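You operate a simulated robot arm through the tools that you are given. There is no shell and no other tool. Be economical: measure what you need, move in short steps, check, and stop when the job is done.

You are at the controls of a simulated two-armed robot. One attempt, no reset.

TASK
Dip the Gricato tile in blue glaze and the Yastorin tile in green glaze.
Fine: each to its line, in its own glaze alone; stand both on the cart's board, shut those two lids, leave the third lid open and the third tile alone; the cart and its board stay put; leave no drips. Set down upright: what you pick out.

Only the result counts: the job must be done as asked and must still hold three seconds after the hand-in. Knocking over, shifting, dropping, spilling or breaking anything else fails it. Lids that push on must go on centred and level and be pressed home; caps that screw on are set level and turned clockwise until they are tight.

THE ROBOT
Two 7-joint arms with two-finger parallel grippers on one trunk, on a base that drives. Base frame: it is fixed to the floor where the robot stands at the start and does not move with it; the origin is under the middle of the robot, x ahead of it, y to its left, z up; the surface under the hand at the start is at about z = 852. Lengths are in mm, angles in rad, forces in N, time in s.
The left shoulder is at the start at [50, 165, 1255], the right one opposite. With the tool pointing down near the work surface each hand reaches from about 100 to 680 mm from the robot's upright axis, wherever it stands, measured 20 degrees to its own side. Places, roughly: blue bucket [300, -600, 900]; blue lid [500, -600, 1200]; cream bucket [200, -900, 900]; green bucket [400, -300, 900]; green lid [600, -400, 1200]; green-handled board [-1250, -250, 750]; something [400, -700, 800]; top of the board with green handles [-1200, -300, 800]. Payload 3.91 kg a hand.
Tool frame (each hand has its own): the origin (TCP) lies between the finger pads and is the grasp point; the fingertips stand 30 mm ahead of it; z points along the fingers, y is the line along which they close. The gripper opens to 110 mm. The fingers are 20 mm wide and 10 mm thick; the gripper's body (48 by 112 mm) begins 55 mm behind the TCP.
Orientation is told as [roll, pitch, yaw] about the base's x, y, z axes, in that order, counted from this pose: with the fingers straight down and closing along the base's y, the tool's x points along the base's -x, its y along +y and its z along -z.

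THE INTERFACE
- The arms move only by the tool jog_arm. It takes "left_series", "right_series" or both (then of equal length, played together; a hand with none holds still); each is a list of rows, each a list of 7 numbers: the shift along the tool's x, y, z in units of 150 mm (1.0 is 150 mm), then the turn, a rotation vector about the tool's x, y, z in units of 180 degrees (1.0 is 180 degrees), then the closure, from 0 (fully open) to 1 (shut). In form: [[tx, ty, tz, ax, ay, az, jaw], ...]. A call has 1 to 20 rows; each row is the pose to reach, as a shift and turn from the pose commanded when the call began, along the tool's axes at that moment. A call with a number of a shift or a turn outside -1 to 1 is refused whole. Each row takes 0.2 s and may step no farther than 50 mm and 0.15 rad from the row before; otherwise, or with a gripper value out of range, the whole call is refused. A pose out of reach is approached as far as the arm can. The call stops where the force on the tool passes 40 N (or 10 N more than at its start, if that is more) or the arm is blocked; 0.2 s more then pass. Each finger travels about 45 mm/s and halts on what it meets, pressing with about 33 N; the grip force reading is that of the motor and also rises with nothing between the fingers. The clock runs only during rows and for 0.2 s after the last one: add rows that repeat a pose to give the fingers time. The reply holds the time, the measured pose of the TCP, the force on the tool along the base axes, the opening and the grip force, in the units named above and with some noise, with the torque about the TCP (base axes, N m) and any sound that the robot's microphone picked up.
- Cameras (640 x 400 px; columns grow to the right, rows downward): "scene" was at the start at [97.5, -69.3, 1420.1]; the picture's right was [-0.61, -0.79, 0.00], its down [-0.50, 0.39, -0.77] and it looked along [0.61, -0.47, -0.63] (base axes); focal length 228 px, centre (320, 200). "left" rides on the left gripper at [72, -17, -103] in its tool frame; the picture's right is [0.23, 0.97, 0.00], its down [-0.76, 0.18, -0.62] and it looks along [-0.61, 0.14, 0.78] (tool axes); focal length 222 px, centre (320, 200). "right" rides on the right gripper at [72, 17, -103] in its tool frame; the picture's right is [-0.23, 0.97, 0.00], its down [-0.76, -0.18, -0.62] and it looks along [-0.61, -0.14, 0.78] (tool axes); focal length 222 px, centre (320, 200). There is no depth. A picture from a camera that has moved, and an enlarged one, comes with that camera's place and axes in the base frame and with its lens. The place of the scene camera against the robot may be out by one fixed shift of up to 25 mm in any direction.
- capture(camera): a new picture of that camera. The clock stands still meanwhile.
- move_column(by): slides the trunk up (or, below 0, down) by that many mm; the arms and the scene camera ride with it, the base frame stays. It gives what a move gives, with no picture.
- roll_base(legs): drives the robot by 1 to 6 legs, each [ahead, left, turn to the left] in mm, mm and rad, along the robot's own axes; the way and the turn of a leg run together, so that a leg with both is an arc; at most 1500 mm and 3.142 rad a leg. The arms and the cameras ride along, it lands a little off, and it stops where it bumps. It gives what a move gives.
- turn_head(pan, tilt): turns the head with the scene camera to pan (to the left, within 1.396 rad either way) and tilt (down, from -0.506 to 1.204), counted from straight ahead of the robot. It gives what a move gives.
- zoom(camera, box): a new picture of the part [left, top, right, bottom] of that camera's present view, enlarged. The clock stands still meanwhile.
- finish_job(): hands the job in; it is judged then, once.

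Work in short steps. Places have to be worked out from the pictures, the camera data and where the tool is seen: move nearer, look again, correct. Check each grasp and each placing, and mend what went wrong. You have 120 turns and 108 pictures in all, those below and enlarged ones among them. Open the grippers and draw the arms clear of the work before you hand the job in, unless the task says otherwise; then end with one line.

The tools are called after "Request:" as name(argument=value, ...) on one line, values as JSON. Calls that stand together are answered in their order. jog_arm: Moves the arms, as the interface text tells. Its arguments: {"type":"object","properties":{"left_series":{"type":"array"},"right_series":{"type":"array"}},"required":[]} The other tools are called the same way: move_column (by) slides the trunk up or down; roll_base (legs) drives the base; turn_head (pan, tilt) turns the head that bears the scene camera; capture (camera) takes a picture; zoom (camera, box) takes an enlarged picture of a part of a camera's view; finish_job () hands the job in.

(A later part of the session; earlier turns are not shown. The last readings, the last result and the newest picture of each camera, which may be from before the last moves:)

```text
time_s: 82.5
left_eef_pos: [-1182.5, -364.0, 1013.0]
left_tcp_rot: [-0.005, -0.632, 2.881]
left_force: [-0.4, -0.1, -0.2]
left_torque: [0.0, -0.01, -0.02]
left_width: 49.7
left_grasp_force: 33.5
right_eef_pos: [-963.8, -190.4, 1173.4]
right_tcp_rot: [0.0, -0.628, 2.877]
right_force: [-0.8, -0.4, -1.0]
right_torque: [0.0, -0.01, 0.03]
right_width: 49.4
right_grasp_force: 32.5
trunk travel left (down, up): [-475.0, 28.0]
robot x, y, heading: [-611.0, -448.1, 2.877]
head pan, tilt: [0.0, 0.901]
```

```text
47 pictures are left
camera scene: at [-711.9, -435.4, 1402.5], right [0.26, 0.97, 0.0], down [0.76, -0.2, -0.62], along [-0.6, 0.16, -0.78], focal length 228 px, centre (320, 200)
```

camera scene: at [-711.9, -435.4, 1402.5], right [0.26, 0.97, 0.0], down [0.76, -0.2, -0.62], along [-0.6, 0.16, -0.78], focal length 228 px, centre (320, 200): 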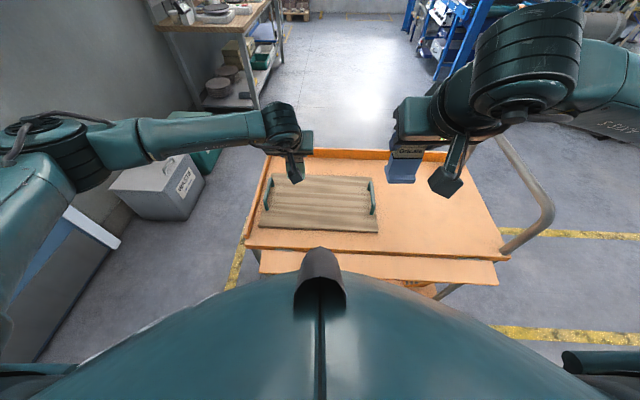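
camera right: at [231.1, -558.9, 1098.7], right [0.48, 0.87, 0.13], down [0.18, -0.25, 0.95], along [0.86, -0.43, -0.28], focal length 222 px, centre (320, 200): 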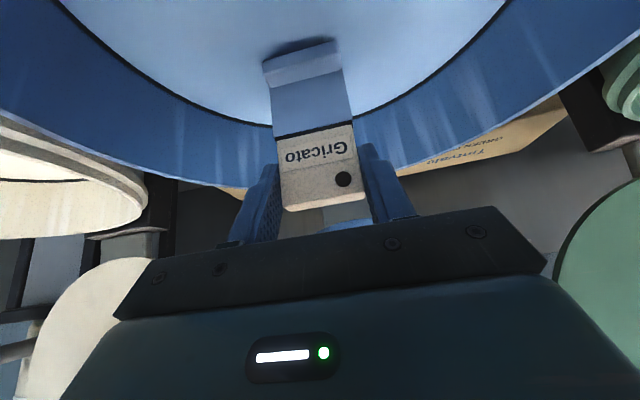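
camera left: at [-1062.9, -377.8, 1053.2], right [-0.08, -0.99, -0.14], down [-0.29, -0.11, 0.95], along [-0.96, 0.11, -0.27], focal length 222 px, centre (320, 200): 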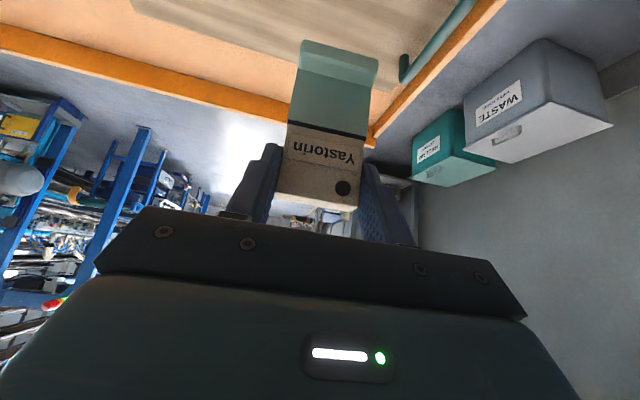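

Left tile is over the board's left half. Descend 110 mm, then feel for contact.

Request:
jog_arm(left_series=[[0.12, 0, 0.165, 0, 0, 0, 0.8], [0.24, 0, 0.33, 0, 0, 0, 0.8], [0.36, 0, 0.49, 0, 0, 0, 0.8], [0.434, 0, 0.592, 0, 0, 0, 0.8]])

Request:
capture(camera="left")

Request:
zoom(camera="scene", box=[240, 120, 400, 240])

```text
time_s: 83.5
left_eef_pos: [-1181.2, -365.8, 902.7]
left_tcp_rot: [-0.005, -0.631, 2.882]
left_force: [0.2, -0.7, -1.2]
left_torque: [-0.02, 0.01, 0.0]
left_width: 49.9
left_grasp_force: 32.6
right_eef_pos: [-963.0, -190.5, 1172.6]
right_tcp_rot: [0.0, -0.629, 2.879]
right_force: [-0.1, 0.3, 0.0]
right_torque: [0.0, -0.02, -0.01]
right_width: 49.3
right_grasp_force: 33.1
trunk travel left (down, up): [-475.0, 28.0]
robot x, y, heading: [-608.8, -444.0, 2.881]
head pan, tilt: [0.0, 0.901]
```

```text
46 pictures are left
camera left: at [-1061.2, -378.7, 943.3], right [-0.08, -0.99, -0.14], down [-0.29, -0.11, 0.95], along [-0.95, 0.11, -0.27], focal length 222 px, centre (320, 200)
```

left: 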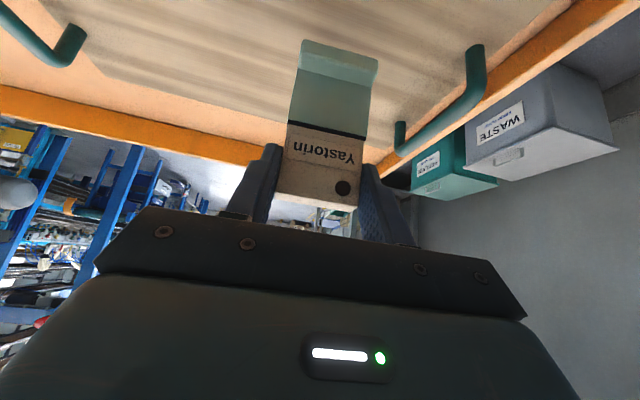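

```text
3.33 times, centred on (320, 180) of scene
camera zoom: at [-711.4, -435.7, 1402.6], right [0.26, 0.97, 0.0], down [0.76, -0.2, -0.62], along [-0.6, 0.16, -0.78], focal length 760 px, centre (320, 267)
```

zoom: 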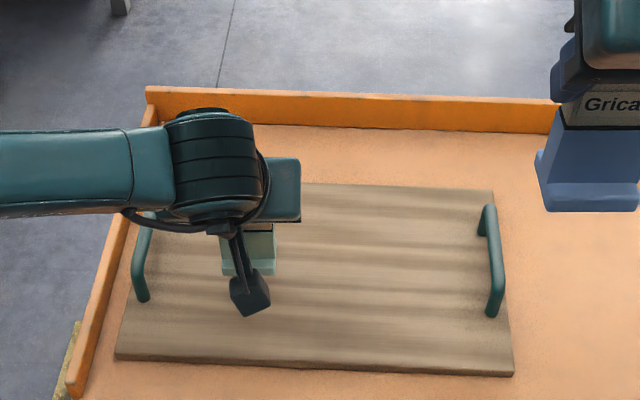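

Base ≈812 now. Lower 20 mm slowly and read the force.

Request:
jog_arm(left_series=[[0.02, 0, 0.027, 0, 0, 0, 0.8], [0.04, 0, 0.054, 0, 0, 0, 0.8], [0.06, 0, 0.081, 0, 0, 0, 0.8], [0.079, 0, 0.108, 0, 0, 0, 0.8]])

Request:
zoom(camera="left", box=[220, 0, 460, 150])

```text
time_s: 84.5
left_eef_pos: [-1180.8, -364.3, 883.3]
left_tcp_rot: [-0.003, -0.629, 2.88]
left_force: [-0.5, 0.3, -1.7]
left_torque: [0.01, -0.03, 0.03]
left_width: 49.8
left_grasp_force: 33.0
right_eef_pos: [-962.5, -190.1, 1173.2]
right_tcp_rot: [0.0, -0.629, 2.877]
right_force: [-0.4, -0.1, -1.9]
right_torque: [-0.02, -0.03, 0.0]
right_width: 49.2
right_grasp_force: 33.0
trunk travel left (down, up): [-475.0, 28.0]
robot x, y, heading: [-611.0, -445.4, 2.879]
head pan, tilt: [0.0, 0.901]
```

```text
2.67 times, centred on (340, 75) of left
camera zoom: at [-1061.5, -378.6, 923.2], right [-0.08, -0.99, -0.14], down [-0.29, -0.11, 0.95], along [-0.96, 0.11, -0.27], focal length 592 px, centre (267, 533)
```

zoom: 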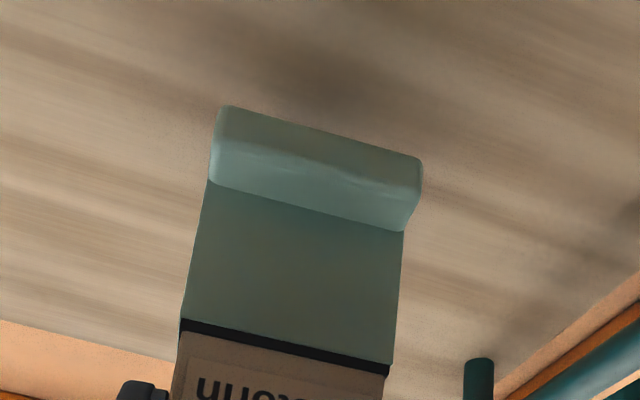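

Shadow still diffuse — maybe 15–25 mm to go. Lower 12 mm more.

Request:
jog_arm(left_series=[[0.012, 0, 0.016, 0, 0, 0, 0.8], [0.024, 0, 0.032, 0, 0, 0, 0.8], [0.036, 0, 0.048, 0, 0, 0, 0.8], [0.047, 0, 0.065, 0, 0, 0, 0.8]])

Request:
zoom(camera="left", box=[220, 0, 460, 150])

```text
time_s: 85.5
left_eef_pos: [-1181.1, -363.5, 871.9]
left_tcp_rot: [-0.005, -0.629, 2.881]
left_force: [0.0, -0.7, -0.9]
left_torque: [0.03, -0.03, 0.0]
left_width: 49.6
left_grasp_force: 33.0
right_eef_pos: [-962.5, -190.1, 1172.7]
right_tcp_rot: [0.001, -0.626, 2.88]
right_force: [-0.1, 0.1, -0.8]
right_torque: [0.02, 0.01, 0.01]
right_width: 49.5
right_grasp_force: 32.7
trunk travel left (down, up): [-475.0, 28.0]
robot x, y, heading: [-608.7, -447.2, 2.881]
head pan, tilt: [0.0, 0.901]
```

```text
2.67 times, centred on (340, 75) of left
camera zoom: at [-1061.9, -377.9, 911.4], right [-0.08, -0.99, -0.14], down [-0.29, -0.11, 0.95], along [-0.95, 0.11, -0.27], focal length 592 px, centre (267, 533)
```

zoom: 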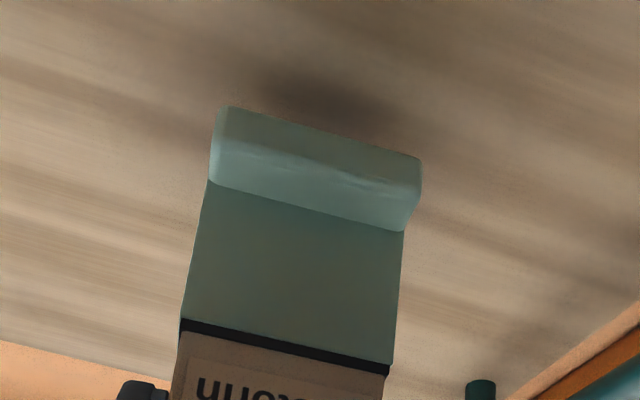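

Triangulated board top ≈770; base ≈781. Lower 8 mm.

Request:
jog_arm(left_series=[[0.008, 0, 0.011, 0, 0, 0, 0.8], [0.016, 0, 0.022, 0, 0, 0, 0.8], [0.024, 0, 0.032, 0, 0, 0, 0.8], [0.032, 0, 0.043, 0, 0, 0, 0.8]])

Request:
zoom(camera="left", box=[220, 0, 460, 150])

```text
time_s: 86.5
left_eef_pos: [-1181.0, -363.6, 863.4]
left_tcp_rot: [-0.005, -0.63, 2.883]
left_force: [0.7, -0.3, -1.3]
left_torque: [0.02, -0.04, 0.0]
left_width: 49.6
left_grasp_force: 32.8
right_eef_pos: [-963.6, -189.6, 1172.5]
right_tcp_rot: [0.0, -0.629, 2.877]
right_force: [0.1, -0.8, -0.6]
right_torque: [-0.01, 0.01, -0.02]
right_width: 49.6
right_grasp_force: 32.9
trunk travel left (down, up): [-475.0, 28.0]
robot x, y, heading: [-612.2, -443.7, 2.88]
head pan, tilt: [0.0, 0.901]
```

```text
2.67 times, centred on (340, 75) of left
camera zoom: at [-1061.6, -378.1, 903.3], right [-0.08, -0.99, -0.14], down [-0.29, -0.11, 0.95], along [-0.96, 0.11, -0.27], focal length 592 px, centre (267, 533)
```

zoom: 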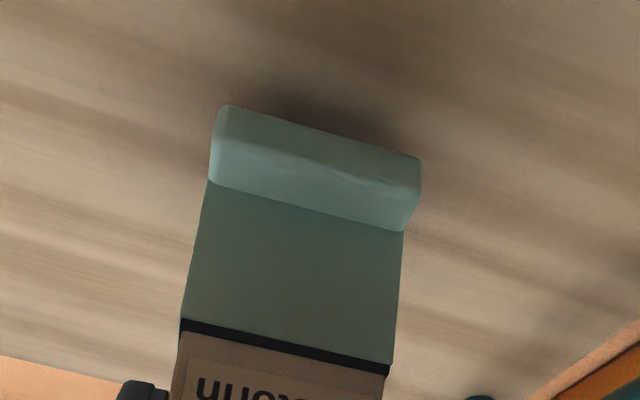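

Lower 4 mm more in 1 mm rows, watching force.

Request:
jog_arm(left_series=[[0.004, 0, 0.0054, 0, 0, 0, 0.8], [0.008, 0, 0.0108, 0, 0, 0, 0.8], [0.012, 0, 0.0162, 0, 0, 0, 0.8], [0.016, 0, 0.0215, 0, 0, 0, 0.8]])

Request:
jog_arm(left_series=[[0.004, 0, 0.0054, 0, 0, 0, 0.8], [0.008, 0, 0.0108, 0, 0, 0, 0.8]])

```text
time_s: 87.5
left_eef_pos: [-1181.1, -364.9, 859.6]
left_tcp_rot: [-0.006, -0.631, 2.881]
left_force: [0.3, -0.3, -1.7]
left_torque: [-0.01, -0.01, 0.01]
left_width: 49.6
left_grasp_force: 33.1
right_eef_pos: [-963.1, -190.9, 1173.7]
right_tcp_rot: [0.001, -0.63, 2.879]
right_force: [-0.4, -0.4, -1.4]
right_torque: [0.01, 0.0, 0.0]
right_width: 49.5
right_grasp_force: 32.7
trunk travel left (down, up): [-475.0, 28.0]
robot x, y, heading: [-607.9, -449.6, 2.878]
head pan, tilt: [0.0, 0.901]
```

```text
time_s: 88.1
left_eef_pos: [-1182.0, -365.0, 856.6]
left_tcp_rot: [-0.006, -0.63, 2.881]
left_force: [0.0, -0.4, -1.7]
left_torque: [0.01, -0.03, -0.01]
left_width: 49.9
left_grasp_force: 32.9
right_eef_pos: [-964.1, -190.3, 1174.6]
right_tcp_rot: [-0.001, -0.628, 2.879]
right_force: [-0.3, -0.5, -1.6]
right_torque: [0.01, 0.0, 0.0]
right_width: 49.4
right_grasp_force: 32.9
trunk travel left (down, up): [-475.0, 28.0]
robot x, y, heading: [-608.9, -446.1, 2.88]
head pan, tilt: [0.0, 0.901]
```

No contact yet; two more small descents with a picture.

Request:
jog_arm(left_series=[[0.004, 0, 0.0054, 0, 0, 0, 0.8], [0.008, 0, 0.0108, 0, 0, 0, 0.8], [0.012, 0, 0.0162, 0, 0, 0, 0.8]])

Request:
zoom(camera="left", box=[220, 0, 460, 150])

```text
time_s: 88.9
left_eef_pos: [-1180.8, -363.9, 853.7]
left_tcp_rot: [-0.006, -0.63, 2.881]
left_force: [-0.4, -0.4, -2.2]
left_torque: [0.03, -0.03, 0.0]
left_width: 49.7
left_grasp_force: 32.9
right_eef_pos: [-962.9, -190.9, 1173.1]
right_tcp_rot: [-0.001, -0.629, 2.878]
right_force: [0.0, 0.8, -1.6]
right_torque: [0.04, 0.02, 0.0]
right_width: 49.4
right_grasp_force: 33.2
trunk travel left (down, up): [-475.0, 28.0]
robot x, y, heading: [-610.5, -447.5, 2.877]
head pan, tilt: [0.0, 0.901]
```

```text
2.67 times, centred on (340, 75) of left
camera zoom: at [-1061.7, -378.2, 894.3], right [-0.08, -0.99, -0.14], down [-0.29, -0.11, 0.95], along [-0.96, 0.11, -0.27], focal length 592 px, centre (267, 533)
```

zoom: 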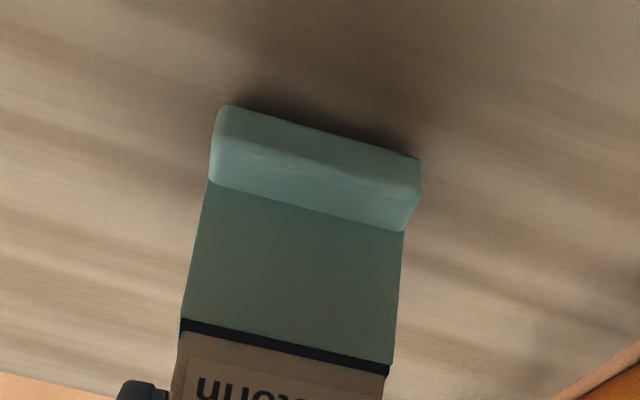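

Edge triangulation now says board ≈759, base ≈763. Continue gently.

Request:
jog_arm(left_series=[[0.004, 0, 0.0054, 0, 0, 0, 0.8], [0.008, 0, 0.0108, 0, 0, 0, 0.8], [0.012, 0, 0.0162, 0, 0, 0, 0.8]])

Request:
jog_arm(left_series=[[0.003, 0, 0.004, 0, 0, 0, 0.8], [0.006, 0, 0.008, 0, 0, 0, 0.8]])

```text
time_s: 89.7
left_eef_pos: [-1182.0, -364.1, 850.6]
left_tcp_rot: [-0.006, -0.629, 2.882]
left_force: [-1.3, -0.2, -1.6]
left_torque: [0.04, -0.03, 0.0]
left_width: 49.3
left_grasp_force: 32.4
right_eef_pos: [-963.4, -189.3, 1172.3]
right_tcp_rot: [0.0, -0.628, 2.877]
right_force: [0.4, -0.5, -1.1]
right_torque: [0.03, 0.0, -0.01]
right_width: 49.7
right_grasp_force: 32.6
trunk travel left (down, up): [-475.0, 28.0]
robot x, y, heading: [-609.7, -442.7, 2.877]
head pan, tilt: [0.0, 0.901]
```

```text
time_s: 90.3
left_eef_pos: [-1181.4, -364.3, 849.2]
left_tcp_rot: [-0.007, -0.629, 2.882]
left_force: [0.4, 0.9, -0.4]
left_torque: [0.02, 0.01, 0.02]
left_width: 49.6
left_grasp_force: 32.8
right_eef_pos: [-963.9, -190.5, 1172.1]
right_tcp_rot: [0.001, -0.628, 2.879]
right_force: [-0.4, 0.5, -1.6]
right_torque: [0.02, 0.0, -0.02]
right_width: 49.7
right_grasp_force: 32.9
trunk travel left (down, up): [-475.0, 28.0]
robot x, y, heading: [-613.5, -442.9, 2.876]
head pan, tilt: [0.0, 0.901]
```

Request:
jog_arm(left_series=[[0.003, 0, 0.004, 0, 0, 0, 0.8], [0.006, 0, 0.008, 0, 0, 0, 0.8], [0.009, 0, 0.012, 0, 0, 0, 0.8]])

Request:
jog_arm(left_series=[[0.003, 0, 0.004, 0, 0, 0, 0.8], [0.006, 0, 0.008, 0, 0, 0, 0.8]])

Request:
zoom(camera="left", box=[220, 0, 460, 150])

```text
time_s: 91.1
left_eef_pos: [-1179.7, -365.4, 847.0]
left_tcp_rot: [-0.005, -0.629, 2.881]
left_force: [-0.5, 0.1, -1.5]
left_torque: [0.02, -0.01, 0.03]
left_width: 49.6
left_grasp_force: 33.0
right_eef_pos: [-962.9, -189.3, 1172.8]
right_tcp_rot: [0.001, -0.63, 2.877]
right_force: [0.3, 0.7, -1.1]
right_torque: [-0.01, -0.03, -0.02]
right_width: 49.5
right_grasp_force: 32.9
trunk travel left (down, up): [-475.0, 28.0]
robot x, y, heading: [-609.7, -449.5, 2.875]
head pan, tilt: [0.0, 0.901]
```

```text
time_s: 91.7
left_eef_pos: [-1180.4, -365.1, 847.5]
left_tcp_rot: [-0.004, -0.633, 2.88]
left_force: [2.6, -1.2, 7.8]
left_torque: [-0.31, -0.03, 0.08]
left_width: 49.7
left_grasp_force: 32.8
right_eef_pos: [-962.4, -189.7, 1173.1]
right_tcp_rot: [0.001, -0.629, 2.877]
right_force: [0.4, 0.7, -0.6]
right_torque: [0.02, 0.01, 0.0]
right_width: 49.5
right_grasp_force: 33.4
trunk travel left (down, up): [-475.0, 28.0]
robot x, y, heading: [-611.6, -446.3, 2.879]
head pan, tilt: [0.0, 0.901]
```

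```text
2.67 times, centred on (340, 75) of left
camera zoom: at [-1061.4, -378.2, 887.2], right [-0.08, -0.99, -0.14], down [-0.28, -0.11, 0.95], along [-0.96, 0.11, -0.27], focal length 592 px, centre (267, 533)
```

zoom: 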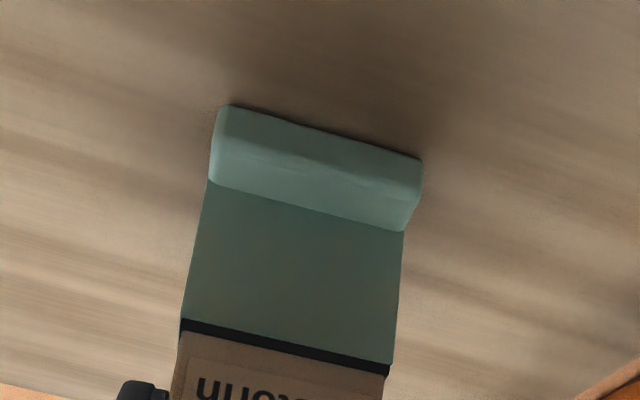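

Contact (≈9 N) at TCP z≈847. Open to 84 mm, then rise straight up.

Request:
jog_arm(left_series=[[0, 0, 0, 0, 0, 0, 0.5], [0, 0, 0, 0, 0, 0, 0.4], [0, 0, 0, 0, 0, 0, 0.25], [0, 0, 0, 0, 0, 0, 0.25], [-0.08, 0, -0.108, 0, 0, 0, 0.25], [-0.2, 0, -0.27, 0, 0, 0, 0.25], [-0.35, 0, -0.475, 0, 0, 0, 0.25], [-0.5, 0, -0.68, 0, 0, 0, 0.25]])

Request:
capture(camera="left")

```text
time_s: 93.5
left_eef_pos: [-1180.5, -365.3, 973.4]
left_tcp_rot: [-0.005, -0.629, 2.881]
left_force: [0.4, -0.2, -0.1]
left_torque: [-0.01, 0.0, 0.03]
left_width: 82.3
left_grasp_force: 0.0
right_eef_pos: [-962.7, -190.1, 1172.6]
right_tcp_rot: [0.001, -0.627, 2.879]
right_force: [-0.2, -0.4, -0.1]
right_torque: [0.01, -0.03, 0.0]
right_width: 49.7
right_grasp_force: 32.8
trunk travel left (down, up): [-475.0, 28.0]
robot x, y, heading: [-611.3, -445.8, 2.875]
head pan, tilt: [0.0, 0.901]
```

```text
39 pictures are left
camera left: at [-1061.2, -379.1, 1013.3], right [-0.08, -0.99, -0.14], down [-0.29, -0.11, 0.95], along [-0.96, 0.11, -0.27], focal length 222 px, centre (320, 200)
```

left: 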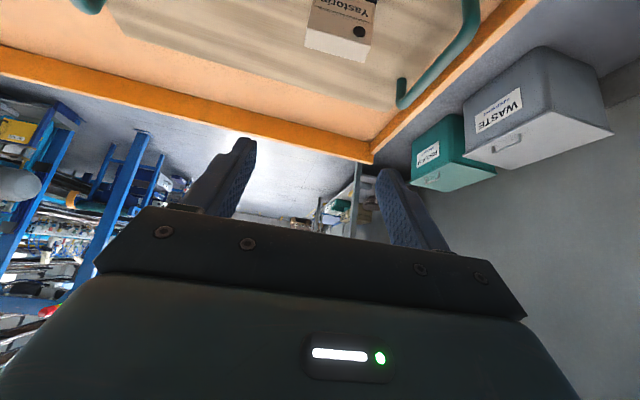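

Yastorin stands upright on the board. Retract the left hand and bring the right (Gricato) toward q≈520.

Request:
jog_arm(left_series=[[0.036, 0.125, -0.233, 0, 0, 0, 0.25], [0.072, 0.25, -0.466, 0, 0, 0, 0.25], [0.108, 0.375, -0.7, 0, 0, 0, 0.25], [0.144, 0.5, -0.93, 0, 0, 0, 0.25]])

Request:
jog_arm(right_series=[[-0.09, 0.143, 0.19, 0, 0, 0, 0.8], [-0.18, 0.286, 0.38, 0, 0, 0, 0.8], [-0.27, 0.43, 0.57, 0, 0, 0, 0.8], [-0.355, 0.573, 0.756, 0, 0, 0, 0.8]])

Request:
jog_arm(right_series=[[0.022, 0, 0.19, 0, 0, 0, 0.8], [0.044, 0, 0.38, 0, 0, 0, 0.8], [0.066, 0, 0.57, 0, 0, 0, 0.8], [0.087, 0, 0.763, 0, 0, 0, 0.8]])

Request:
capture(camera="right")

Request:
capture(camera="scene")

```text
time_s: 94.5
left_eef_pos: [-1104.1, -462.5, 1072.2]
left_tcp_rot: [-0.005, -0.63, 2.881]
left_force: [0.7, -0.4, 0.8]
left_torque: [-0.02, 0.01, 0.04]
left_width: 82.5
left_grasp_force: 0.2
right_eef_pos: [-963.8, -191.1, 1172.2]
right_tcp_rot: [-0.001, -0.629, 2.879]
right_force: [-0.2, -0.3, -0.1]
right_torque: [0.0, 0.02, -0.01]
right_width: 49.5
right_grasp_force: 33.3
trunk travel left (down, up): [-475.0, 28.0]
robot x, y, heading: [-609.3, -447.1, 2.878]
head pan, tilt: [0.0, 0.901]
```

```text
time_s: 95.5
left_eef_pos: [-1104.6, -461.9, 1072.5]
left_tcp_rot: [-0.007, -0.629, 2.884]
left_force: [-0.2, -0.1, 1.2]
left_torque: [0.03, 0.02, 0.02]
left_width: 82.4
left_grasp_force: 0.0
right_eef_pos: [-1092.6, -244.8, 1111.8]
right_tcp_rot: [-0.002, -0.628, 2.879]
right_force: [0.4, 0.7, -1.4]
right_torque: [-0.04, -0.02, -0.01]
right_width: 49.3
right_grasp_force: 33.0
trunk travel left (down, up): [-475.0, 28.0]
robot x, y, heading: [-609.3, -445.5, 2.878]
head pan, tilt: [0.0, 0.901]
```

```text
time_s: 96.5
left_eef_pos: [-1104.5, -462.1, 1072.4]
left_tcp_rot: [-0.004, -0.629, 2.881]
left_force: [-0.3, 0.0, -0.1]
left_torque: [0.0, -0.04, 0.0]
left_width: 82.6
left_grasp_force: 0.0
right_eef_pos: [-1146.3, -228.3, 1012.0]
right_tcp_rot: [0.0, -0.628, 2.881]
right_force: [0.5, 0.8, -0.2]
right_torque: [0.02, -0.02, 0.02]
right_width: 49.7
right_grasp_force: 32.9
trunk travel left (down, up): [-475.0, 28.0]
robot x, y, heading: [-609.7, -446.8, 2.876]
head pan, tilt: [0.0, 0.901]
```

```text
38 pictures are left
camera right: at [-1036.5, -277.2, 1052.7], right [-0.43, -0.89, 0.13], down [-0.2, 0.24, 0.95], along [-0.88, 0.38, -0.28], focal length 222 px, centre (320, 200)
```

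right: 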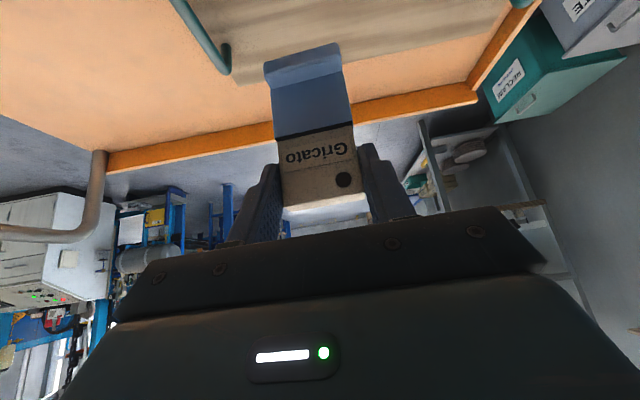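

```text
37 pictures are left
camera scene: at [-711.6, -435.6, 1402.6], right [0.26, 0.97, 0.0], down [0.76, -0.2, -0.62], along [-0.6, 0.16, -0.78], focal length 228 px, centre (320, 200)
```

scene: 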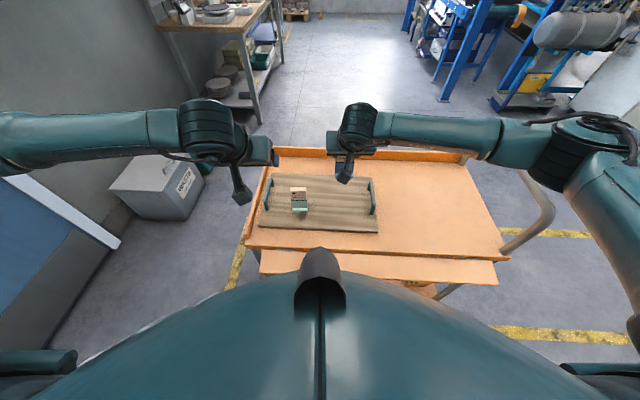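

Gricato is over the board's right half, clear of the handle. Descend 140, then slow.

Request:
jog_arm(right_series=[[0.11, 0, 0.15, 0, 0, 0, 0.8], [0.22, 0, 0.3, 0, 0, 0, 0.8], [0.33, 0, 0.45, 0, 0, 0, 0.8], [0.44, 0, 0.6, 0, 0, 0, 0.8], [0.552, 0, 0.753, 0, 0, 0, 0.8]])

Request:
jog_arm(right_series=[[0.016, 0, 0.0215, 0, 0, 0, 0.8], [0.032, 0, 0.043, 0, 0, 0, 0.8], [0.048, 0, 0.0646, 0, 0, 0, 0.8], [0.067, 0, 0.0915, 0, 0, 0, 0.8]])

Request:
zoom(camera="right", box=[190, 0, 430, 150])

```text
time_s: 97.7
left_eef_pos: [-1103.9, -463.3, 1072.9]
left_tcp_rot: [-0.004, -0.631, 2.881]
left_force: [0.4, 0.0, -0.8]
left_torque: [0.0, -0.04, 0.01]
left_width: 82.2
left_grasp_force: 0.0
right_eef_pos: [-1144.9, -230.3, 870.8]
right_tcp_rot: [0.0, -0.628, 2.879]
right_force: [0.2, -0.8, -0.9]
right_torque: [0.0, 0.01, 0.02]
right_width: 49.6
right_grasp_force: 33.2
trunk travel left (down, up): [-475.0, 28.0]
robot x, y, heading: [-612.4, -442.1, 2.879]
head pan, tilt: [0.0, 0.901]
```

```text
time_s: 98.7
left_eef_pos: [-1103.5, -462.2, 1071.4]
left_tcp_rot: [-0.005, -0.63, 2.881]
left_force: [-0.5, -0.4, 1.1]
left_torque: [0.02, -0.01, -0.04]
left_width: 82.5
left_grasp_force: 0.1
right_eef_pos: [-1145.3, -229.3, 853.5]
right_tcp_rot: [0.0, -0.63, 2.879]
right_force: [-0.1, 0.0, -0.8]
right_torque: [0.0, -0.03, -0.03]
right_width: 49.9
right_grasp_force: 33.0
trunk travel left (down, up): [-475.0, 28.0]
robot x, y, heading: [-611.2, -446.5, 2.881]
head pan, tilt: [0.0, 0.901]
```

```text
2.67 times, centred on (310, 75) of right
camera zoom: at [-1035.3, -277.2, 895.9], right [-0.43, -0.89, 0.13], down [-0.2, 0.24, 0.95], along [-0.88, 0.38, -0.28], focal length 592 px, centre (347, 533)
```

zoom: 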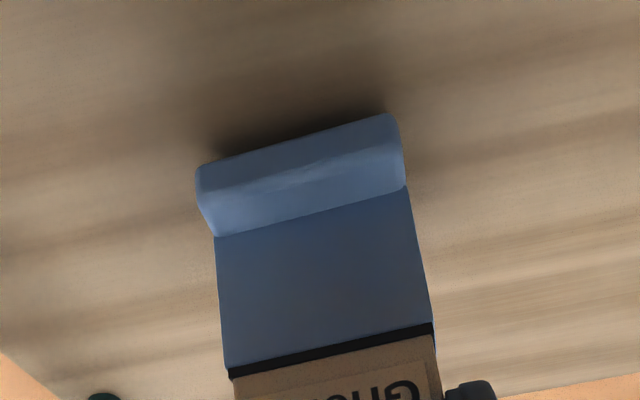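

Expect contact near TCP 846: lower 5 mm, then in short 1.5 mm calls.

Request:
jog_arm(right_series=[[0.006, 0, 0.008, 0, 0, 0, 0.8], [0.012, 0, 0.016, 0, 0, 0, 0.8], [0.02, 0, 0.027, 0, 0, 0, 0.8]])

Request:
jog_arm(right_series=[[0.003, 0, 0.004, 0, 0, 0, 0.8], [0.006, 0, 0.008, 0, 0, 0, 0.8]])

```text
time_s: 99.5
left_eef_pos: [-1103.9, -462.2, 1071.2]
left_tcp_rot: [-0.005, -0.63, 2.88]
left_force: [-0.6, 0.0, 0.7]
left_torque: [0.0, 0.0, 0.0]
left_width: 82.5
left_grasp_force: 0.1
right_eef_pos: [-1145.1, -230.1, 850.2]
right_tcp_rot: [0.0, -0.628, 2.878]
right_force: [-0.1, 0.2, -1.8]
right_torque: [-0.03, -0.01, 0.01]
right_width: 49.4
right_grasp_force: 32.4
trunk travel left (down, up): [-475.0, 28.0]
robot x, y, heading: [-606.9, -444.8, 2.88]
head pan, tilt: [0.0, 0.901]
```

```text
time_s: 100.1
left_eef_pos: [-1105.0, -462.2, 1071.2]
left_tcp_rot: [-0.006, -0.63, 2.882]
left_force: [0.6, -0.1, 0.2]
left_torque: [0.02, 0.01, -0.02]
left_width: 82.6
left_grasp_force: 0.2
right_eef_pos: [-1144.9, -230.2, 848.0]
right_tcp_rot: [-0.002, -0.628, 2.88]
right_force: [-0.5, -0.5, -2.0]
right_torque: [-0.03, -0.03, -0.02]
right_width: 49.6
right_grasp_force: 33.2
trunk travel left (down, up): [-475.0, 28.0]
robot x, y, heading: [-610.4, -446.9, 2.875]
head pan, tilt: [0.0, 0.901]
```

Request:
jog_arm(right_series=[[0.003, 0, 0.004, 0, 0, 0, 0.8], [0.006, 0, 0.008, 0, 0, 0, 0.8]])

Request:
jog_arm(right_series=[[0.003, 0, 0.004, 0, 0, 0, 0.8], [0.003, 0, 0.004, 0, 0, 0, 0.8]])

```text
time_s: 100.7
left_eef_pos: [-1103.9, -463.0, 1072.5]
left_tcp_rot: [-0.005, -0.632, 2.88]
left_force: [0.1, 0.2, 0.4]
left_torque: [0.03, -0.01, -0.03]
left_width: 82.4
left_grasp_force: 0.0
right_eef_pos: [-1146.6, -230.4, 847.7]
right_tcp_rot: [0.0, -0.631, 2.88]
right_force: [1.9, 0.7, 3.7]
right_torque: [0.1, -0.08, -0.02]
right_width: 49.5
right_grasp_force: 33.1
trunk travel left (down, up): [-475.0, 28.0]
robot x, y, heading: [-609.5, -450.1, 2.879]
head pan, tilt: [0.0, 0.901]
```

```text
time_s: 101.3
left_eef_pos: [-1103.0, -462.9, 1072.0]
left_tcp_rot: [-0.004, -0.634, 2.881]
left_force: [0.8, -0.7, -0.4]
left_torque: [0.0, 0.0, 0.04]
left_width: 82.5
left_grasp_force: 0.1
right_eef_pos: [-1145.7, -229.9, 847.7]
right_tcp_rot: [0.001, -0.632, 2.878]
right_force: [3.1, 0.9, 9.8]
right_torque: [0.16, -0.18, -0.04]
right_width: 49.7
right_grasp_force: 32.8
trunk travel left (down, up): [-475.0, 28.0]
robot x, y, heading: [-609.6, -446.5, 2.879]
head pan, tilt: [0.0, 0.901]
```

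Contact (≈11 N). Release, rise straight, then back away; check.

Request:
jog_arm(right_series=[[0, 0, 0, 0, 0, 0, 0.5], [0, 0, 0, 0, 0, 0, 0.4], [0, 0, 0, 0, 0, 0, 0.25], [0, 0, 0, 0, 0, 0, 0.25], [-0.08, 0, -0.108, 0, 0, 0, 0.25], [-0.2, 0, -0.27, 0, 0, 0, 0.25], [-0.35, 0, -0.475, 0, 0, 0, 0.25], [-0.5, 0, -0.68, 0, 0, 0, 0.25], [-0.65, 0, -0.885, 0, 0, 0, 0.25]])

Request:
jog_arm(left_series=[[0.036, 0, -0.233, 0, 0, 0, 0], [0.072, 0, -0.466, 0, 0, 0, 0], [0.108, 0, -0.7, 0, 0, 0, 0], [0.144, 0, -0.93, 0, 0, 0, 0]], right_series=[[0.036, -0.1, -0.233, 0, 0, 0, 0], [0.072, -0.2, -0.466, 0, 0, 0, 0], [0.108, -0.35, -0.7, 0, 0, 0, 0], [0.144, -0.5, -0.93, 0, 0, 0, 0]])

Request:
zoom(camera="scene", box=[220, 130, 420, 255])

```text
time_s: 103.3
left_eef_pos: [-1104.9, -462.4, 1071.7]
left_tcp_rot: [-0.004, -0.632, 2.882]
left_force: [0.5, 1.0, 0.1]
left_torque: [0.05, 0.02, -0.01]
left_width: 82.6
left_grasp_force: 0.1
right_eef_pos: [-1146.1, -229.3, 1012.2]
right_tcp_rot: [0.0, -0.63, 2.88]
right_force: [0.4, -1.2, 0.2]
right_torque: [0.03, 0.05, 0.0]
right_width: 82.4
right_grasp_force: 0.0
trunk travel left (down, up): [-475.0, 28.0]
robot x, y, heading: [-612.0, -446.1, 2.878]
head pan, tilt: [0.0, 0.901]
```

```text
time_s: 104.3
left_eef_pos: [-1008.3, -490.0, 1173.2]
left_tcp_rot: [-0.005, -0.633, 2.881]
left_force: [0.1, -0.7, 0.4]
left_torque: [0.02, 0.01, -0.01]
left_width: 110.0
left_grasp_force: 0.2
right_eef_pos: [-1028.3, -181.7, 1111.4]
right_tcp_rot: [-0.001, -0.628, 2.88]
right_force: [-0.3, 0.8, 0.6]
right_torque: [0.03, 0.02, 0.01]
right_width: 109.9
right_grasp_force: 0.1
trunk travel left (down, up): [-475.0, 28.0]
robot x, y, heading: [-608.8, -446.6, 2.878]
head pan, tilt: [0.0, 0.901]
```

```text
3.20 times, centred on (320, 192) of scene
camera zoom: at [-710.1, -435.4, 1402.6], right [0.26, 0.97, 0.0], down [0.76, -0.2, -0.62], along [-0.6, 0.16, -0.78], focal length 730 px, centre (320, 224)
```

zoom: 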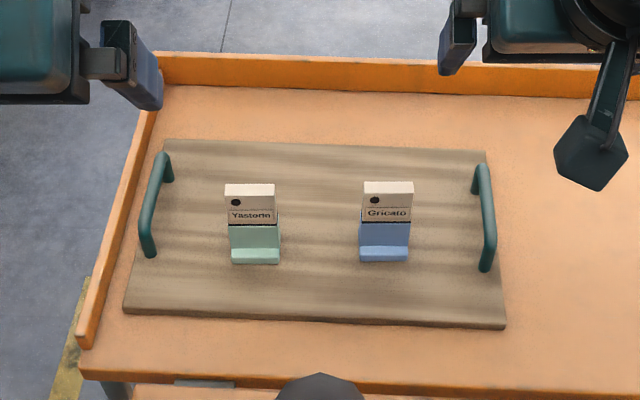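

Both tiles stand upright, glazed to the line. Now back to the bench for the lids, stopping ~60 mm farther out than before.

Request:
jog_arm(right_series=[[0.04, 0, -0.2, 0, 0, 0, 0], [0.08, 0, -0.4, 0, 0, 0, 0], [0.113, 0, -0.58, 0, 0, 0, 0]])

Request:
roll_base(legs=[[-140, 0, 0], [0, -286, 0], [0, 0, 1.9], [0, 0, 1.215]])

Request:
turn_head(pan=0, tilt=0.4)

Request:
capture(camera="scene")

```text
time_s: 105.1
left_eef_pos: [-1009.2, -489.2, 1172.0]
left_tcp_rot: [-0.006, -0.633, 2.881]
left_force: [0.8, -0.2, -0.5]
left_torque: [0.0, 0.0, 0.01]
left_width: 110.0
left_grasp_force: 0.0
right_eef_pos: [-968.4, -200.1, 1171.2]
right_tcp_rot: [-0.001, -0.631, 2.878]
right_force: [0.3, 0.0, 0.1]
right_torque: [-0.01, 0.01, 0.0]
right_width: 109.9
right_grasp_force: 0.0
trunk travel left (down, up): [-475.0, 28.0]
robot x, y, heading: [-609.6, -443.4, 2.878]
head pan, tilt: [0.0, 0.901]
```

```text
time_s: 116.7
left_eef_pos: [-0.7, -179.4, 1172.8]
left_tcp_rot: [-0.004, -0.63, -0.303]
left_force: [0.0, -0.5, 0.3]
left_torque: [-0.01, -0.01, -0.03]
left_width: 109.9
left_grasp_force: 0.1
right_eef_pos: [-53.7, -468.9, 1170.9]
right_tcp_rot: [-0.001, -0.629, -0.308]
right_force: [0.0, 0.3, -1.0]
right_torque: [-0.04, -0.01, 0.01]
right_width: 109.8
right_grasp_force: 0.0
trunk travel left (down, up): [-475.0, 28.0]
robot x, y, heading: [-402.7, -205.7, -0.31]
head pan, tilt: [0.0, 0.901]
```

```text
time_s: 117.7
left_eef_pos: [-1.6, -179.2, 1171.9]
left_tcp_rot: [-0.005, -0.629, -0.305]
left_force: [-0.3, 0.7, 0.0]
left_torque: [-0.02, 0.01, 0.0]
left_width: 110.2
left_grasp_force: 0.1
right_eef_pos: [-53.7, -467.5, 1171.5]
right_tcp_rot: [-0.001, -0.629, -0.308]
right_force: [-0.1, -0.2, -0.3]
right_torque: [0.0, 0.0, 0.02]
right_width: 110.1
right_grasp_force: 0.1
trunk travel left (down, up): [-475.0, 28.0]
robot x, y, heading: [-400.8, -208.9, -0.308]
head pan, tilt: [0.0, 0.4]
```

```text
34 pictures are left
camera scene: at [-285.0, -260.5, 1445.5], right [-0.3, -0.95, 0.0], down [-0.37, 0.12, -0.92], along [0.88, -0.28, -0.39], focal length 228 px, centre (320, 200)
```

scene: 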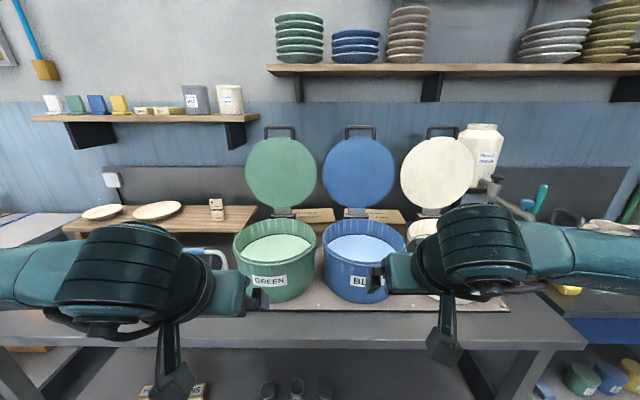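

Square up and drive in, then raise and pitch the left hand to view the green lid's handle.

Request:
roll_base(legs=[[0, 0, -0.012], [318, 0, 0]])

Request:
jog_arm(left_series=[[-0.128, 0, -0.175, 0, -0.04, 0, 0], [-0.256, 0, -0.35, 0, -0.08, 0, 0], [-0.384, 0, -0.525, 0, -0.12, 0, 0], [-0.512, 0, -0.7, 0, -0.16, 0, 0]], right_series=[[-0.128, 0, -0.175, 0, -0.04, 0, 0], [-0.256, 0, -0.35, 0, -0.08, 0, 0], [-0.384, 0, -0.525, 0, -0.12, 0, 0], [-0.512, 0, -0.7, 0, -0.16, 0, 0]])

Request:
capture(camera="left")

Request:
capture(camera="scene")

```text
time_s: 120.1
left_eef_pos: [302.3, -286.3, 1171.9]
left_tcp_rot: [-0.005, -0.63, -0.318]
left_force: [-0.3, -0.7, -1.2]
left_torque: [0.0, 0.01, 0.01]
left_width: 110.0
left_grasp_force: 0.1
right_eef_pos: [244.1, -573.8, 1171.2]
right_tcp_rot: [0.0, -0.628, -0.321]
right_force: [-0.6, -0.4, 0.3]
right_torque: [0.03, -0.04, -0.02]
right_width: 110.1
right_grasp_force: 0.0
trunk travel left (down, up): [-475.0, 28.0]
robot x, y, heading: [-96.2, -306.5, -0.322]
head pan, tilt: [0.0, 0.4]
```

```text
time_s: 121.1
left_eef_pos: [309.3, -292.1, 1311.3]
left_tcp_rot: [-0.014, -1.134, -0.31]
left_force: [0.0, -0.3, 0.2]
left_torque: [-0.02, -0.02, 0.02]
left_width: 110.1
left_grasp_force: 0.0
left hand out of reach, approached as far as the arm can: row 2, 3, 4
right_eef_pos: [245.8, -573.0, 1302.6]
right_tcp_rot: [0.0, -1.133, -0.322]
right_force: [-0.7, 0.3, 0.0]
right_torque: [0.02, 0.01, -0.03]
right_width: 109.8
right_grasp_force: 0.0
trunk travel left (down, up): [-475.0, 28.0]
robot x, y, heading: [-97.0, -312.5, -0.322]
head pan, tilt: [0.0, 0.4]
```

```text
33 pictures are left
camera left: at [185.3, -267.7, 1288.7], right [0.22, 0.95, -0.21], down [-0.17, 0.25, 0.95], along [0.96, -0.17, 0.22], focal length 222 px, centre (320, 200)
```

left: 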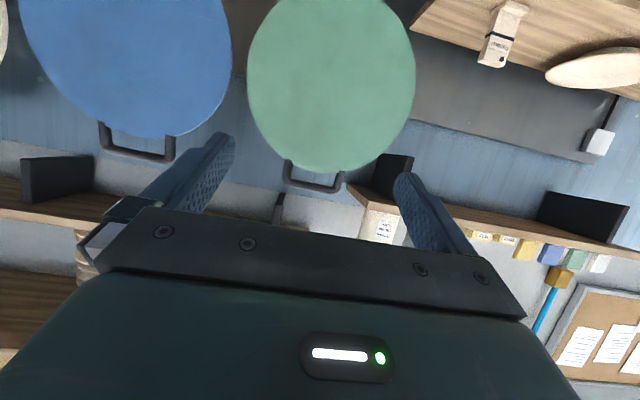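

```text
32 pictures are left
camera scene: at [16.8, -362.3, 1445.6], right [-0.32, -0.95, 0.0], down [-0.37, 0.12, -0.92], along [0.87, -0.29, -0.39], focal length 228 px, centre (320, 200)
```

scene: 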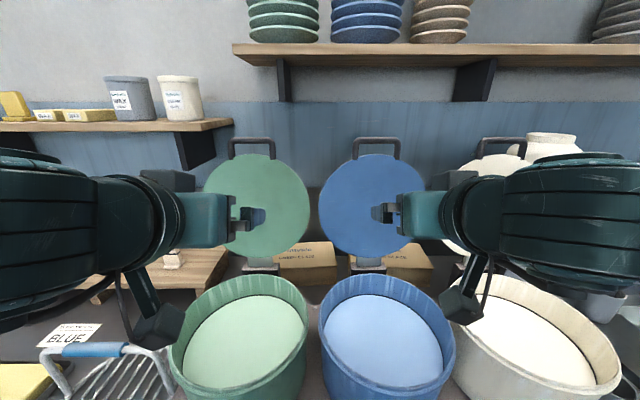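

I take a second view from nearer for parallax on the handle: left hand forward 140 and up 40.

Request:
jog_arm(left_series=[[-0.16, 0.05, 0.183, 0, 0, 0, 0], [-0.32, 0.1, 0.366, 0, 0, 0, 0], [-0.48, 0.15, 0.55, 0, 0, 0, 0], [-0.637, 0.2, 0.733, 0, 0, 0, 0]])

Request:
capture(camera="left")

```text
time_s: 122.1
left_eef_pos: [453.4, -308.7, 1349.2]
left_tcp_rot: [-0.01, -1.134, -0.313]
left_force: [0.0, 0.3, 0.7]
left_torque: [0.01, 0.03, 0.0]
left_width: 110.0
left_grasp_force: 0.1
right_eef_pos: [245.4, -572.4, 1302.0]
right_tcp_rot: [0.002, -1.133, -0.32]
right_force: [0.0, -1.3, 0.4]
right_torque: [-0.03, -0.04, 0.0]
right_width: 110.0
right_grasp_force: 0.0
trunk travel left (down, up): [-475.0, 28.0]
robot x, y, heading: [-98.7, -305.5, -0.322]
head pan, tilt: [0.0, 0.4]
```

```text
31 pictures are left
camera left: at [329.3, -283.8, 1327.1], right [0.22, 0.95, -0.21], down [-0.17, 0.25, 0.95], along [0.96, -0.17, 0.22], focal length 222 px, centre (320, 200)
```

left: 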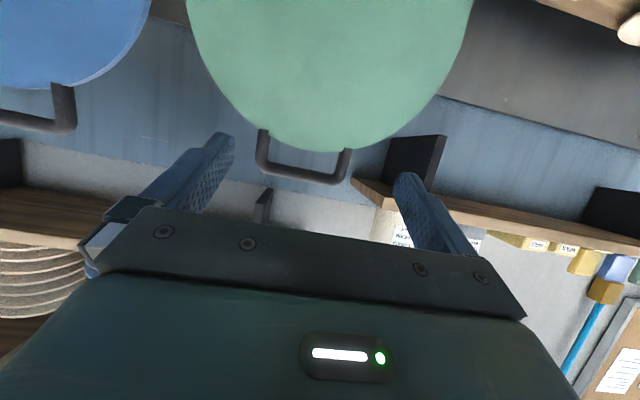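

Handle bar estimated at (u 703, v −150, z ≈1365), lid hinge ≈(625, 1024). Set the left hand's pitch to 45° and roll it 90° so the jaws close across the bar.

Request:
jog_arm(left_series=[[0, 0, 0, 0, 0.04, 0, 0], [0, 0, 0, 0, 0.08, 0, 0], [0, 0, 0, 0, 0.111, 0, 0]])

Request:
jog_arm(left_series=[[0, 0, 0, 0, 0, 0.0455, 0.2], [0, 0, 0, 0, 0, 0.091, 0.3], [0, 0, 0, 0, 0, 0.1365, 0.4], [0, 0, 0, 0, 0, 0.182, 0.45], [0, 0, 0, 0, 0, 0.2275, 0.45], [0, 0, 0, 0, 0, 0.273, 0.45], [0, 0, 0, 0, 0, 0.3185, 0.45], [0, 0, 0, 0, 0, 0.364, 0.45], [0, 0, 0, 0, 0, 0.4095, 0.45], [0, 0, 0, 0, 0, 0.455, 0.45], [0, 0, 0, 0, 0, 0.5, 0.45]])

Request:
capture(camera="left")

Request:
capture(camera="scene")

```text
time_s: 122.9
left_eef_pos: [452.2, -308.8, 1350.6]
left_tcp_rot: [-0.006, -0.783, -0.317]
left_force: [0.0, 0.0, 0.6]
left_torque: [0.03, 0.0, -0.02]
left_width: 110.3
left_grasp_force: 0.1
right_eef_pos: [245.1, -573.5, 1301.5]
right_tcp_rot: [0.001, -1.131, -0.321]
right_force: [-0.4, 0.2, 0.4]
right_torque: [0.01, 0.03, -0.03]
right_width: 109.7
right_grasp_force: 0.0
trunk travel left (down, up): [-475.0, 28.0]
robot x, y, heading: [-97.3, -305.1, -0.323]
head pan, tilt: [0.0, 0.4]
```

```text
time_s: 125.3
left_eef_pos: [353.9, -359.7, 1270.5]
left_tcp_rot: [0.813, -0.057, -1.838]
left_force: [-0.3, 0.4, 0.1]
left_torque: [-0.01, -0.06, 0.01]
left_width: 60.7
left_grasp_force: 0.1
left hand out of reach, approached as far as the arm can: row 7, 8, 9, 10, 11
right_eef_pos: [241.7, -572.6, 1302.6]
right_tcp_rot: [0.002, -1.136, -0.324]
right_force: [-0.3, -1.0, 0.0]
right_torque: [-0.03, 0.0, 0.03]
right_width: 110.3
right_grasp_force: 0.1
trunk travel left (down, up): [-475.0, 28.0]
robot x, y, heading: [-100.9, -307.7, -0.322]
head pan, tilt: [0.0, 0.4]
```

```text
30 pictures are left
camera left: at [290.2, -262.4, 1324.0], right [0.72, 0.08, 0.69], down [-0.51, -0.62, 0.6], along [0.48, -0.78, -0.4], focal length 222 px, centre (320, 200)
```

left: 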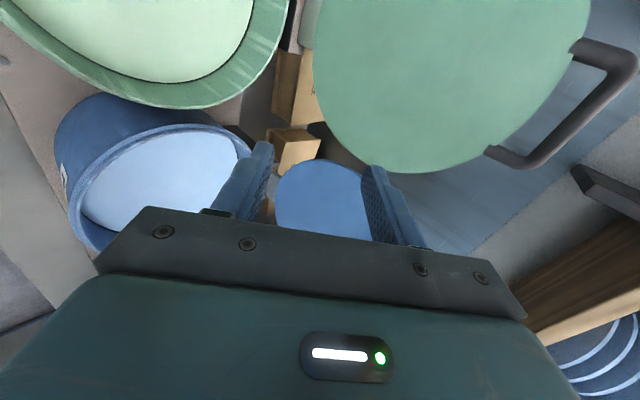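

```text
29 pictures are left
camera scene: at [14.1, -362.2, 1446.0], right [-0.32, -0.95, 0.0], down [-0.37, 0.12, -0.92], along [0.88, -0.29, -0.39], focal length 228 px, centre (320, 200)
```

scene: 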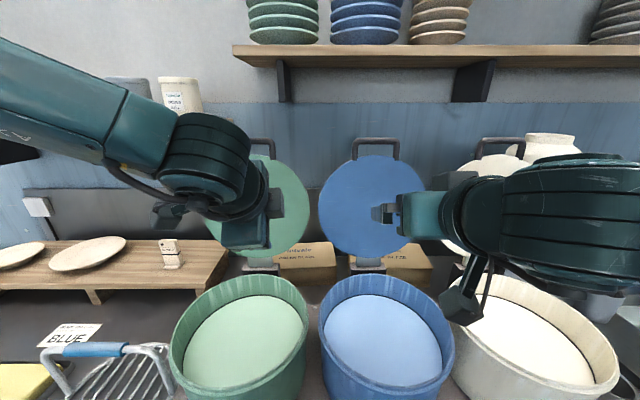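

Rolling drives that arm out of reach. Instead I'll grip one leg of the handle U with the jaws closing sideways (no roll needed). Undo the roll.

Request:
jog_arm(left_series=[[0, 0, 0, 0, 0, -0.0455, 0.45], [0, 0, 0, 0, 0, -0.091, 0.45], [0, 0, 0, 0, 0, -0.1365, 0.45], [0, 0, 0, 0, 0, -0.182, 0.45], [0, 0, 0, 0, 0, -0.2275, 0.45], [0, 0, 0, 0, 0, -0.273, 0.45], [0, 0, 0, 0, 0, -0.3185, 0.45], [0, 0, 0, 0, 0, -0.364, 0.45], [0, 0, 0, 0, 0, -0.4095, 0.45], [0, 0, 0, 0, 0, -0.455, 0.45], [0, 0, 0, 0, 0, -0.5, 0.45]])

Request:
zoom(camera="scene", box=[180, 120, 460, 295])

```text
time_s: 127.7
left_eef_pos: [357.0, -359.4, 1267.4]
left_tcp_rot: [-0.088, -0.806, -0.199]
left_force: [-0.1, 0.0, -0.2]
left_torque: [-0.03, -0.01, -0.01]
left_width: 60.6
left_grasp_force: 0.0
right_eef_pos: [245.2, -572.9, 1301.6]
right_tcp_rot: [-0.001, -1.131, -0.323]
right_force: [0.8, -0.4, -0.6]
right_torque: [0.01, -0.01, 0.03]
right_width: 109.9
right_grasp_force: 0.0
trunk travel left (down, up): [-475.0, 28.0]
robot x, y, heading: [-101.9, -308.2, -0.321]
head pan, tilt: [0.0, 0.4]
```

```text
2.29 times, centred on (320, 208) of scene
camera zoom: at [17.4, -362.4, 1445.6], right [-0.32, -0.95, 0.0], down [-0.37, 0.12, -0.92], along [0.87, -0.29, -0.39], focal length 521 px, centre (320, 183)
```

zoom: 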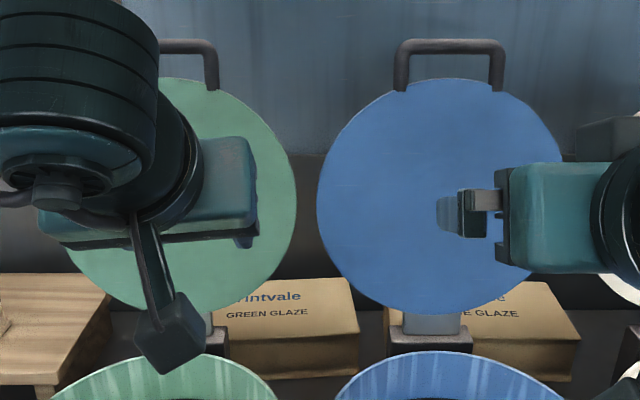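

Lid front faces are the undersides, so the plan: grip the left handle leg from the front, pull the lid past upright, then let the handle bar rest on a finger and lower it. Restore orientation (pitch ≈65°) and move in front of the left leg.

Request:
jog_arm(left_series=[[-0.229, 0.196, 0.029, 0, -0.025, 0.007, 0.45], [-0.458, 0.392, 0.058, 0, -0.049, 0.0135, 0.45], [-0.687, 0.589, 0.087, 0, -0.074, 0.02, 0.45], [-0.916, 0.785, 0.116, 0, -0.0985, 0.027, 0.45]])

Request:
capture(camera="left")

```text
time_s: 128.7
left_eef_pos: [493.4, -270.6, 1348.5]
left_tcp_rot: [0.023, -1.12, -0.335]
left_force: [1.3, -0.2, -0.1]
left_torque: [0.01, -0.01, -0.01]
left_width: 60.4
left_grasp_force: 0.1
right_eef_pos: [244.9, -572.3, 1302.8]
right_tcp_rot: [-0.002, -1.13, -0.32]
right_force: [0.1, 0.4, 0.2]
right_torque: [-0.01, -0.02, -0.01]
right_width: 110.0
right_grasp_force: 0.0
trunk travel left (down, up): [-475.0, 28.0]
robot x, y, heading: [-100.5, -304.4, -0.322]
head pan, tilt: [0.0, 0.4]
```

```text
27 pictures are left
camera left: at [370.6, -246.2, 1327.4], right [0.21, 0.96, -0.19], down [-0.17, 0.23, 0.96], along [0.96, -0.17, 0.21], focal length 222 px, centre (320, 200)
```

left: 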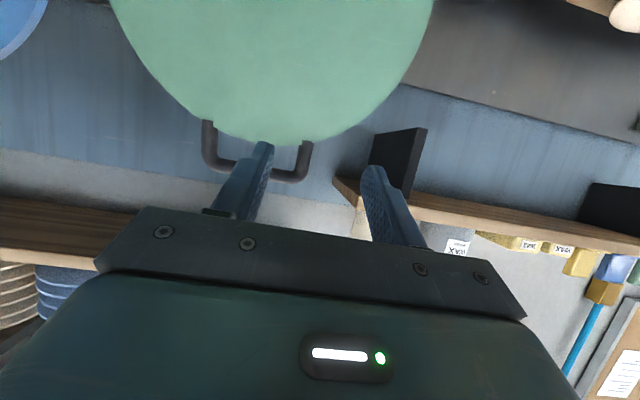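

Left leg seen at v≈−104, mid z≈1341. Advance ~129 mm so the jaws straddle it, and look.

Request:
jog_arm(left_series=[[-0.106, -0.003, 0.267, 0, 0, 0, 0.45], [-0.212, -0.006, 0.533, 0, 0, 0, 0.45], [-0.28, -0.008, 0.7, 0, 0, 0, 0.45], [-0.318, -0.01, 0.8, 0, 0, 0, 0.45], [-0.318, -0.01, 0.8, 0, 0, 0, 0.45]])

Request:
capture(camera="left")

```text
time_s: 129.5
left_eef_pos: [581.8, -302.8, 1343.1]
left_tcp_rot: [0.023, -1.112, -0.342]
left_force: [-18.9, 9.1, 2.8]
left_torque: [0.0, 0.19, -0.66]
left_width: 58.6
left_grasp_force: 0.1
right_eef_pos: [245.4, -572.1, 1302.4]
right_tcp_rot: [0.0, -1.13, -0.318]
right_force: [0.5, -0.6, -0.2]
right_torque: [0.03, 0.0, 0.01]
right_width: 110.1
right_grasp_force: 0.0
trunk travel left (down, up): [-475.0, 28.0]
robot x, y, heading: [-96.9, -302.6, -0.322]
head pan, tilt: [0.0, 0.4]
stopped in row 3 (left hand): the force on the tool passed its limit at 56 N (the readings are from after the stop); the commanded pose is now the measured one
```

```text
26 pictures are left
camera left: at [457.4, -277.3, 1322.2], right [0.21, 0.96, -0.19], down [-0.16, 0.23, 0.96], along [0.96, -0.17, 0.2], focal length 222 px, centre (320, 200)
```

left: 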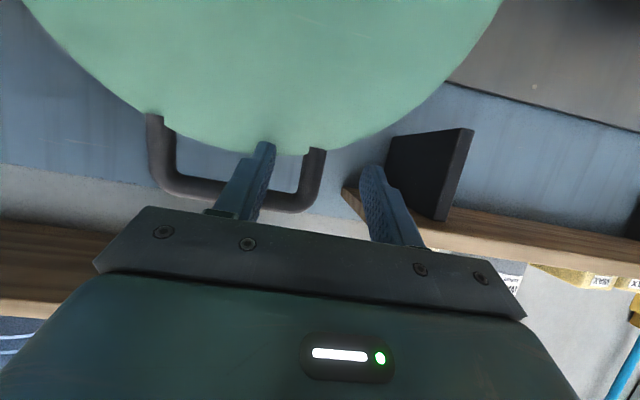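

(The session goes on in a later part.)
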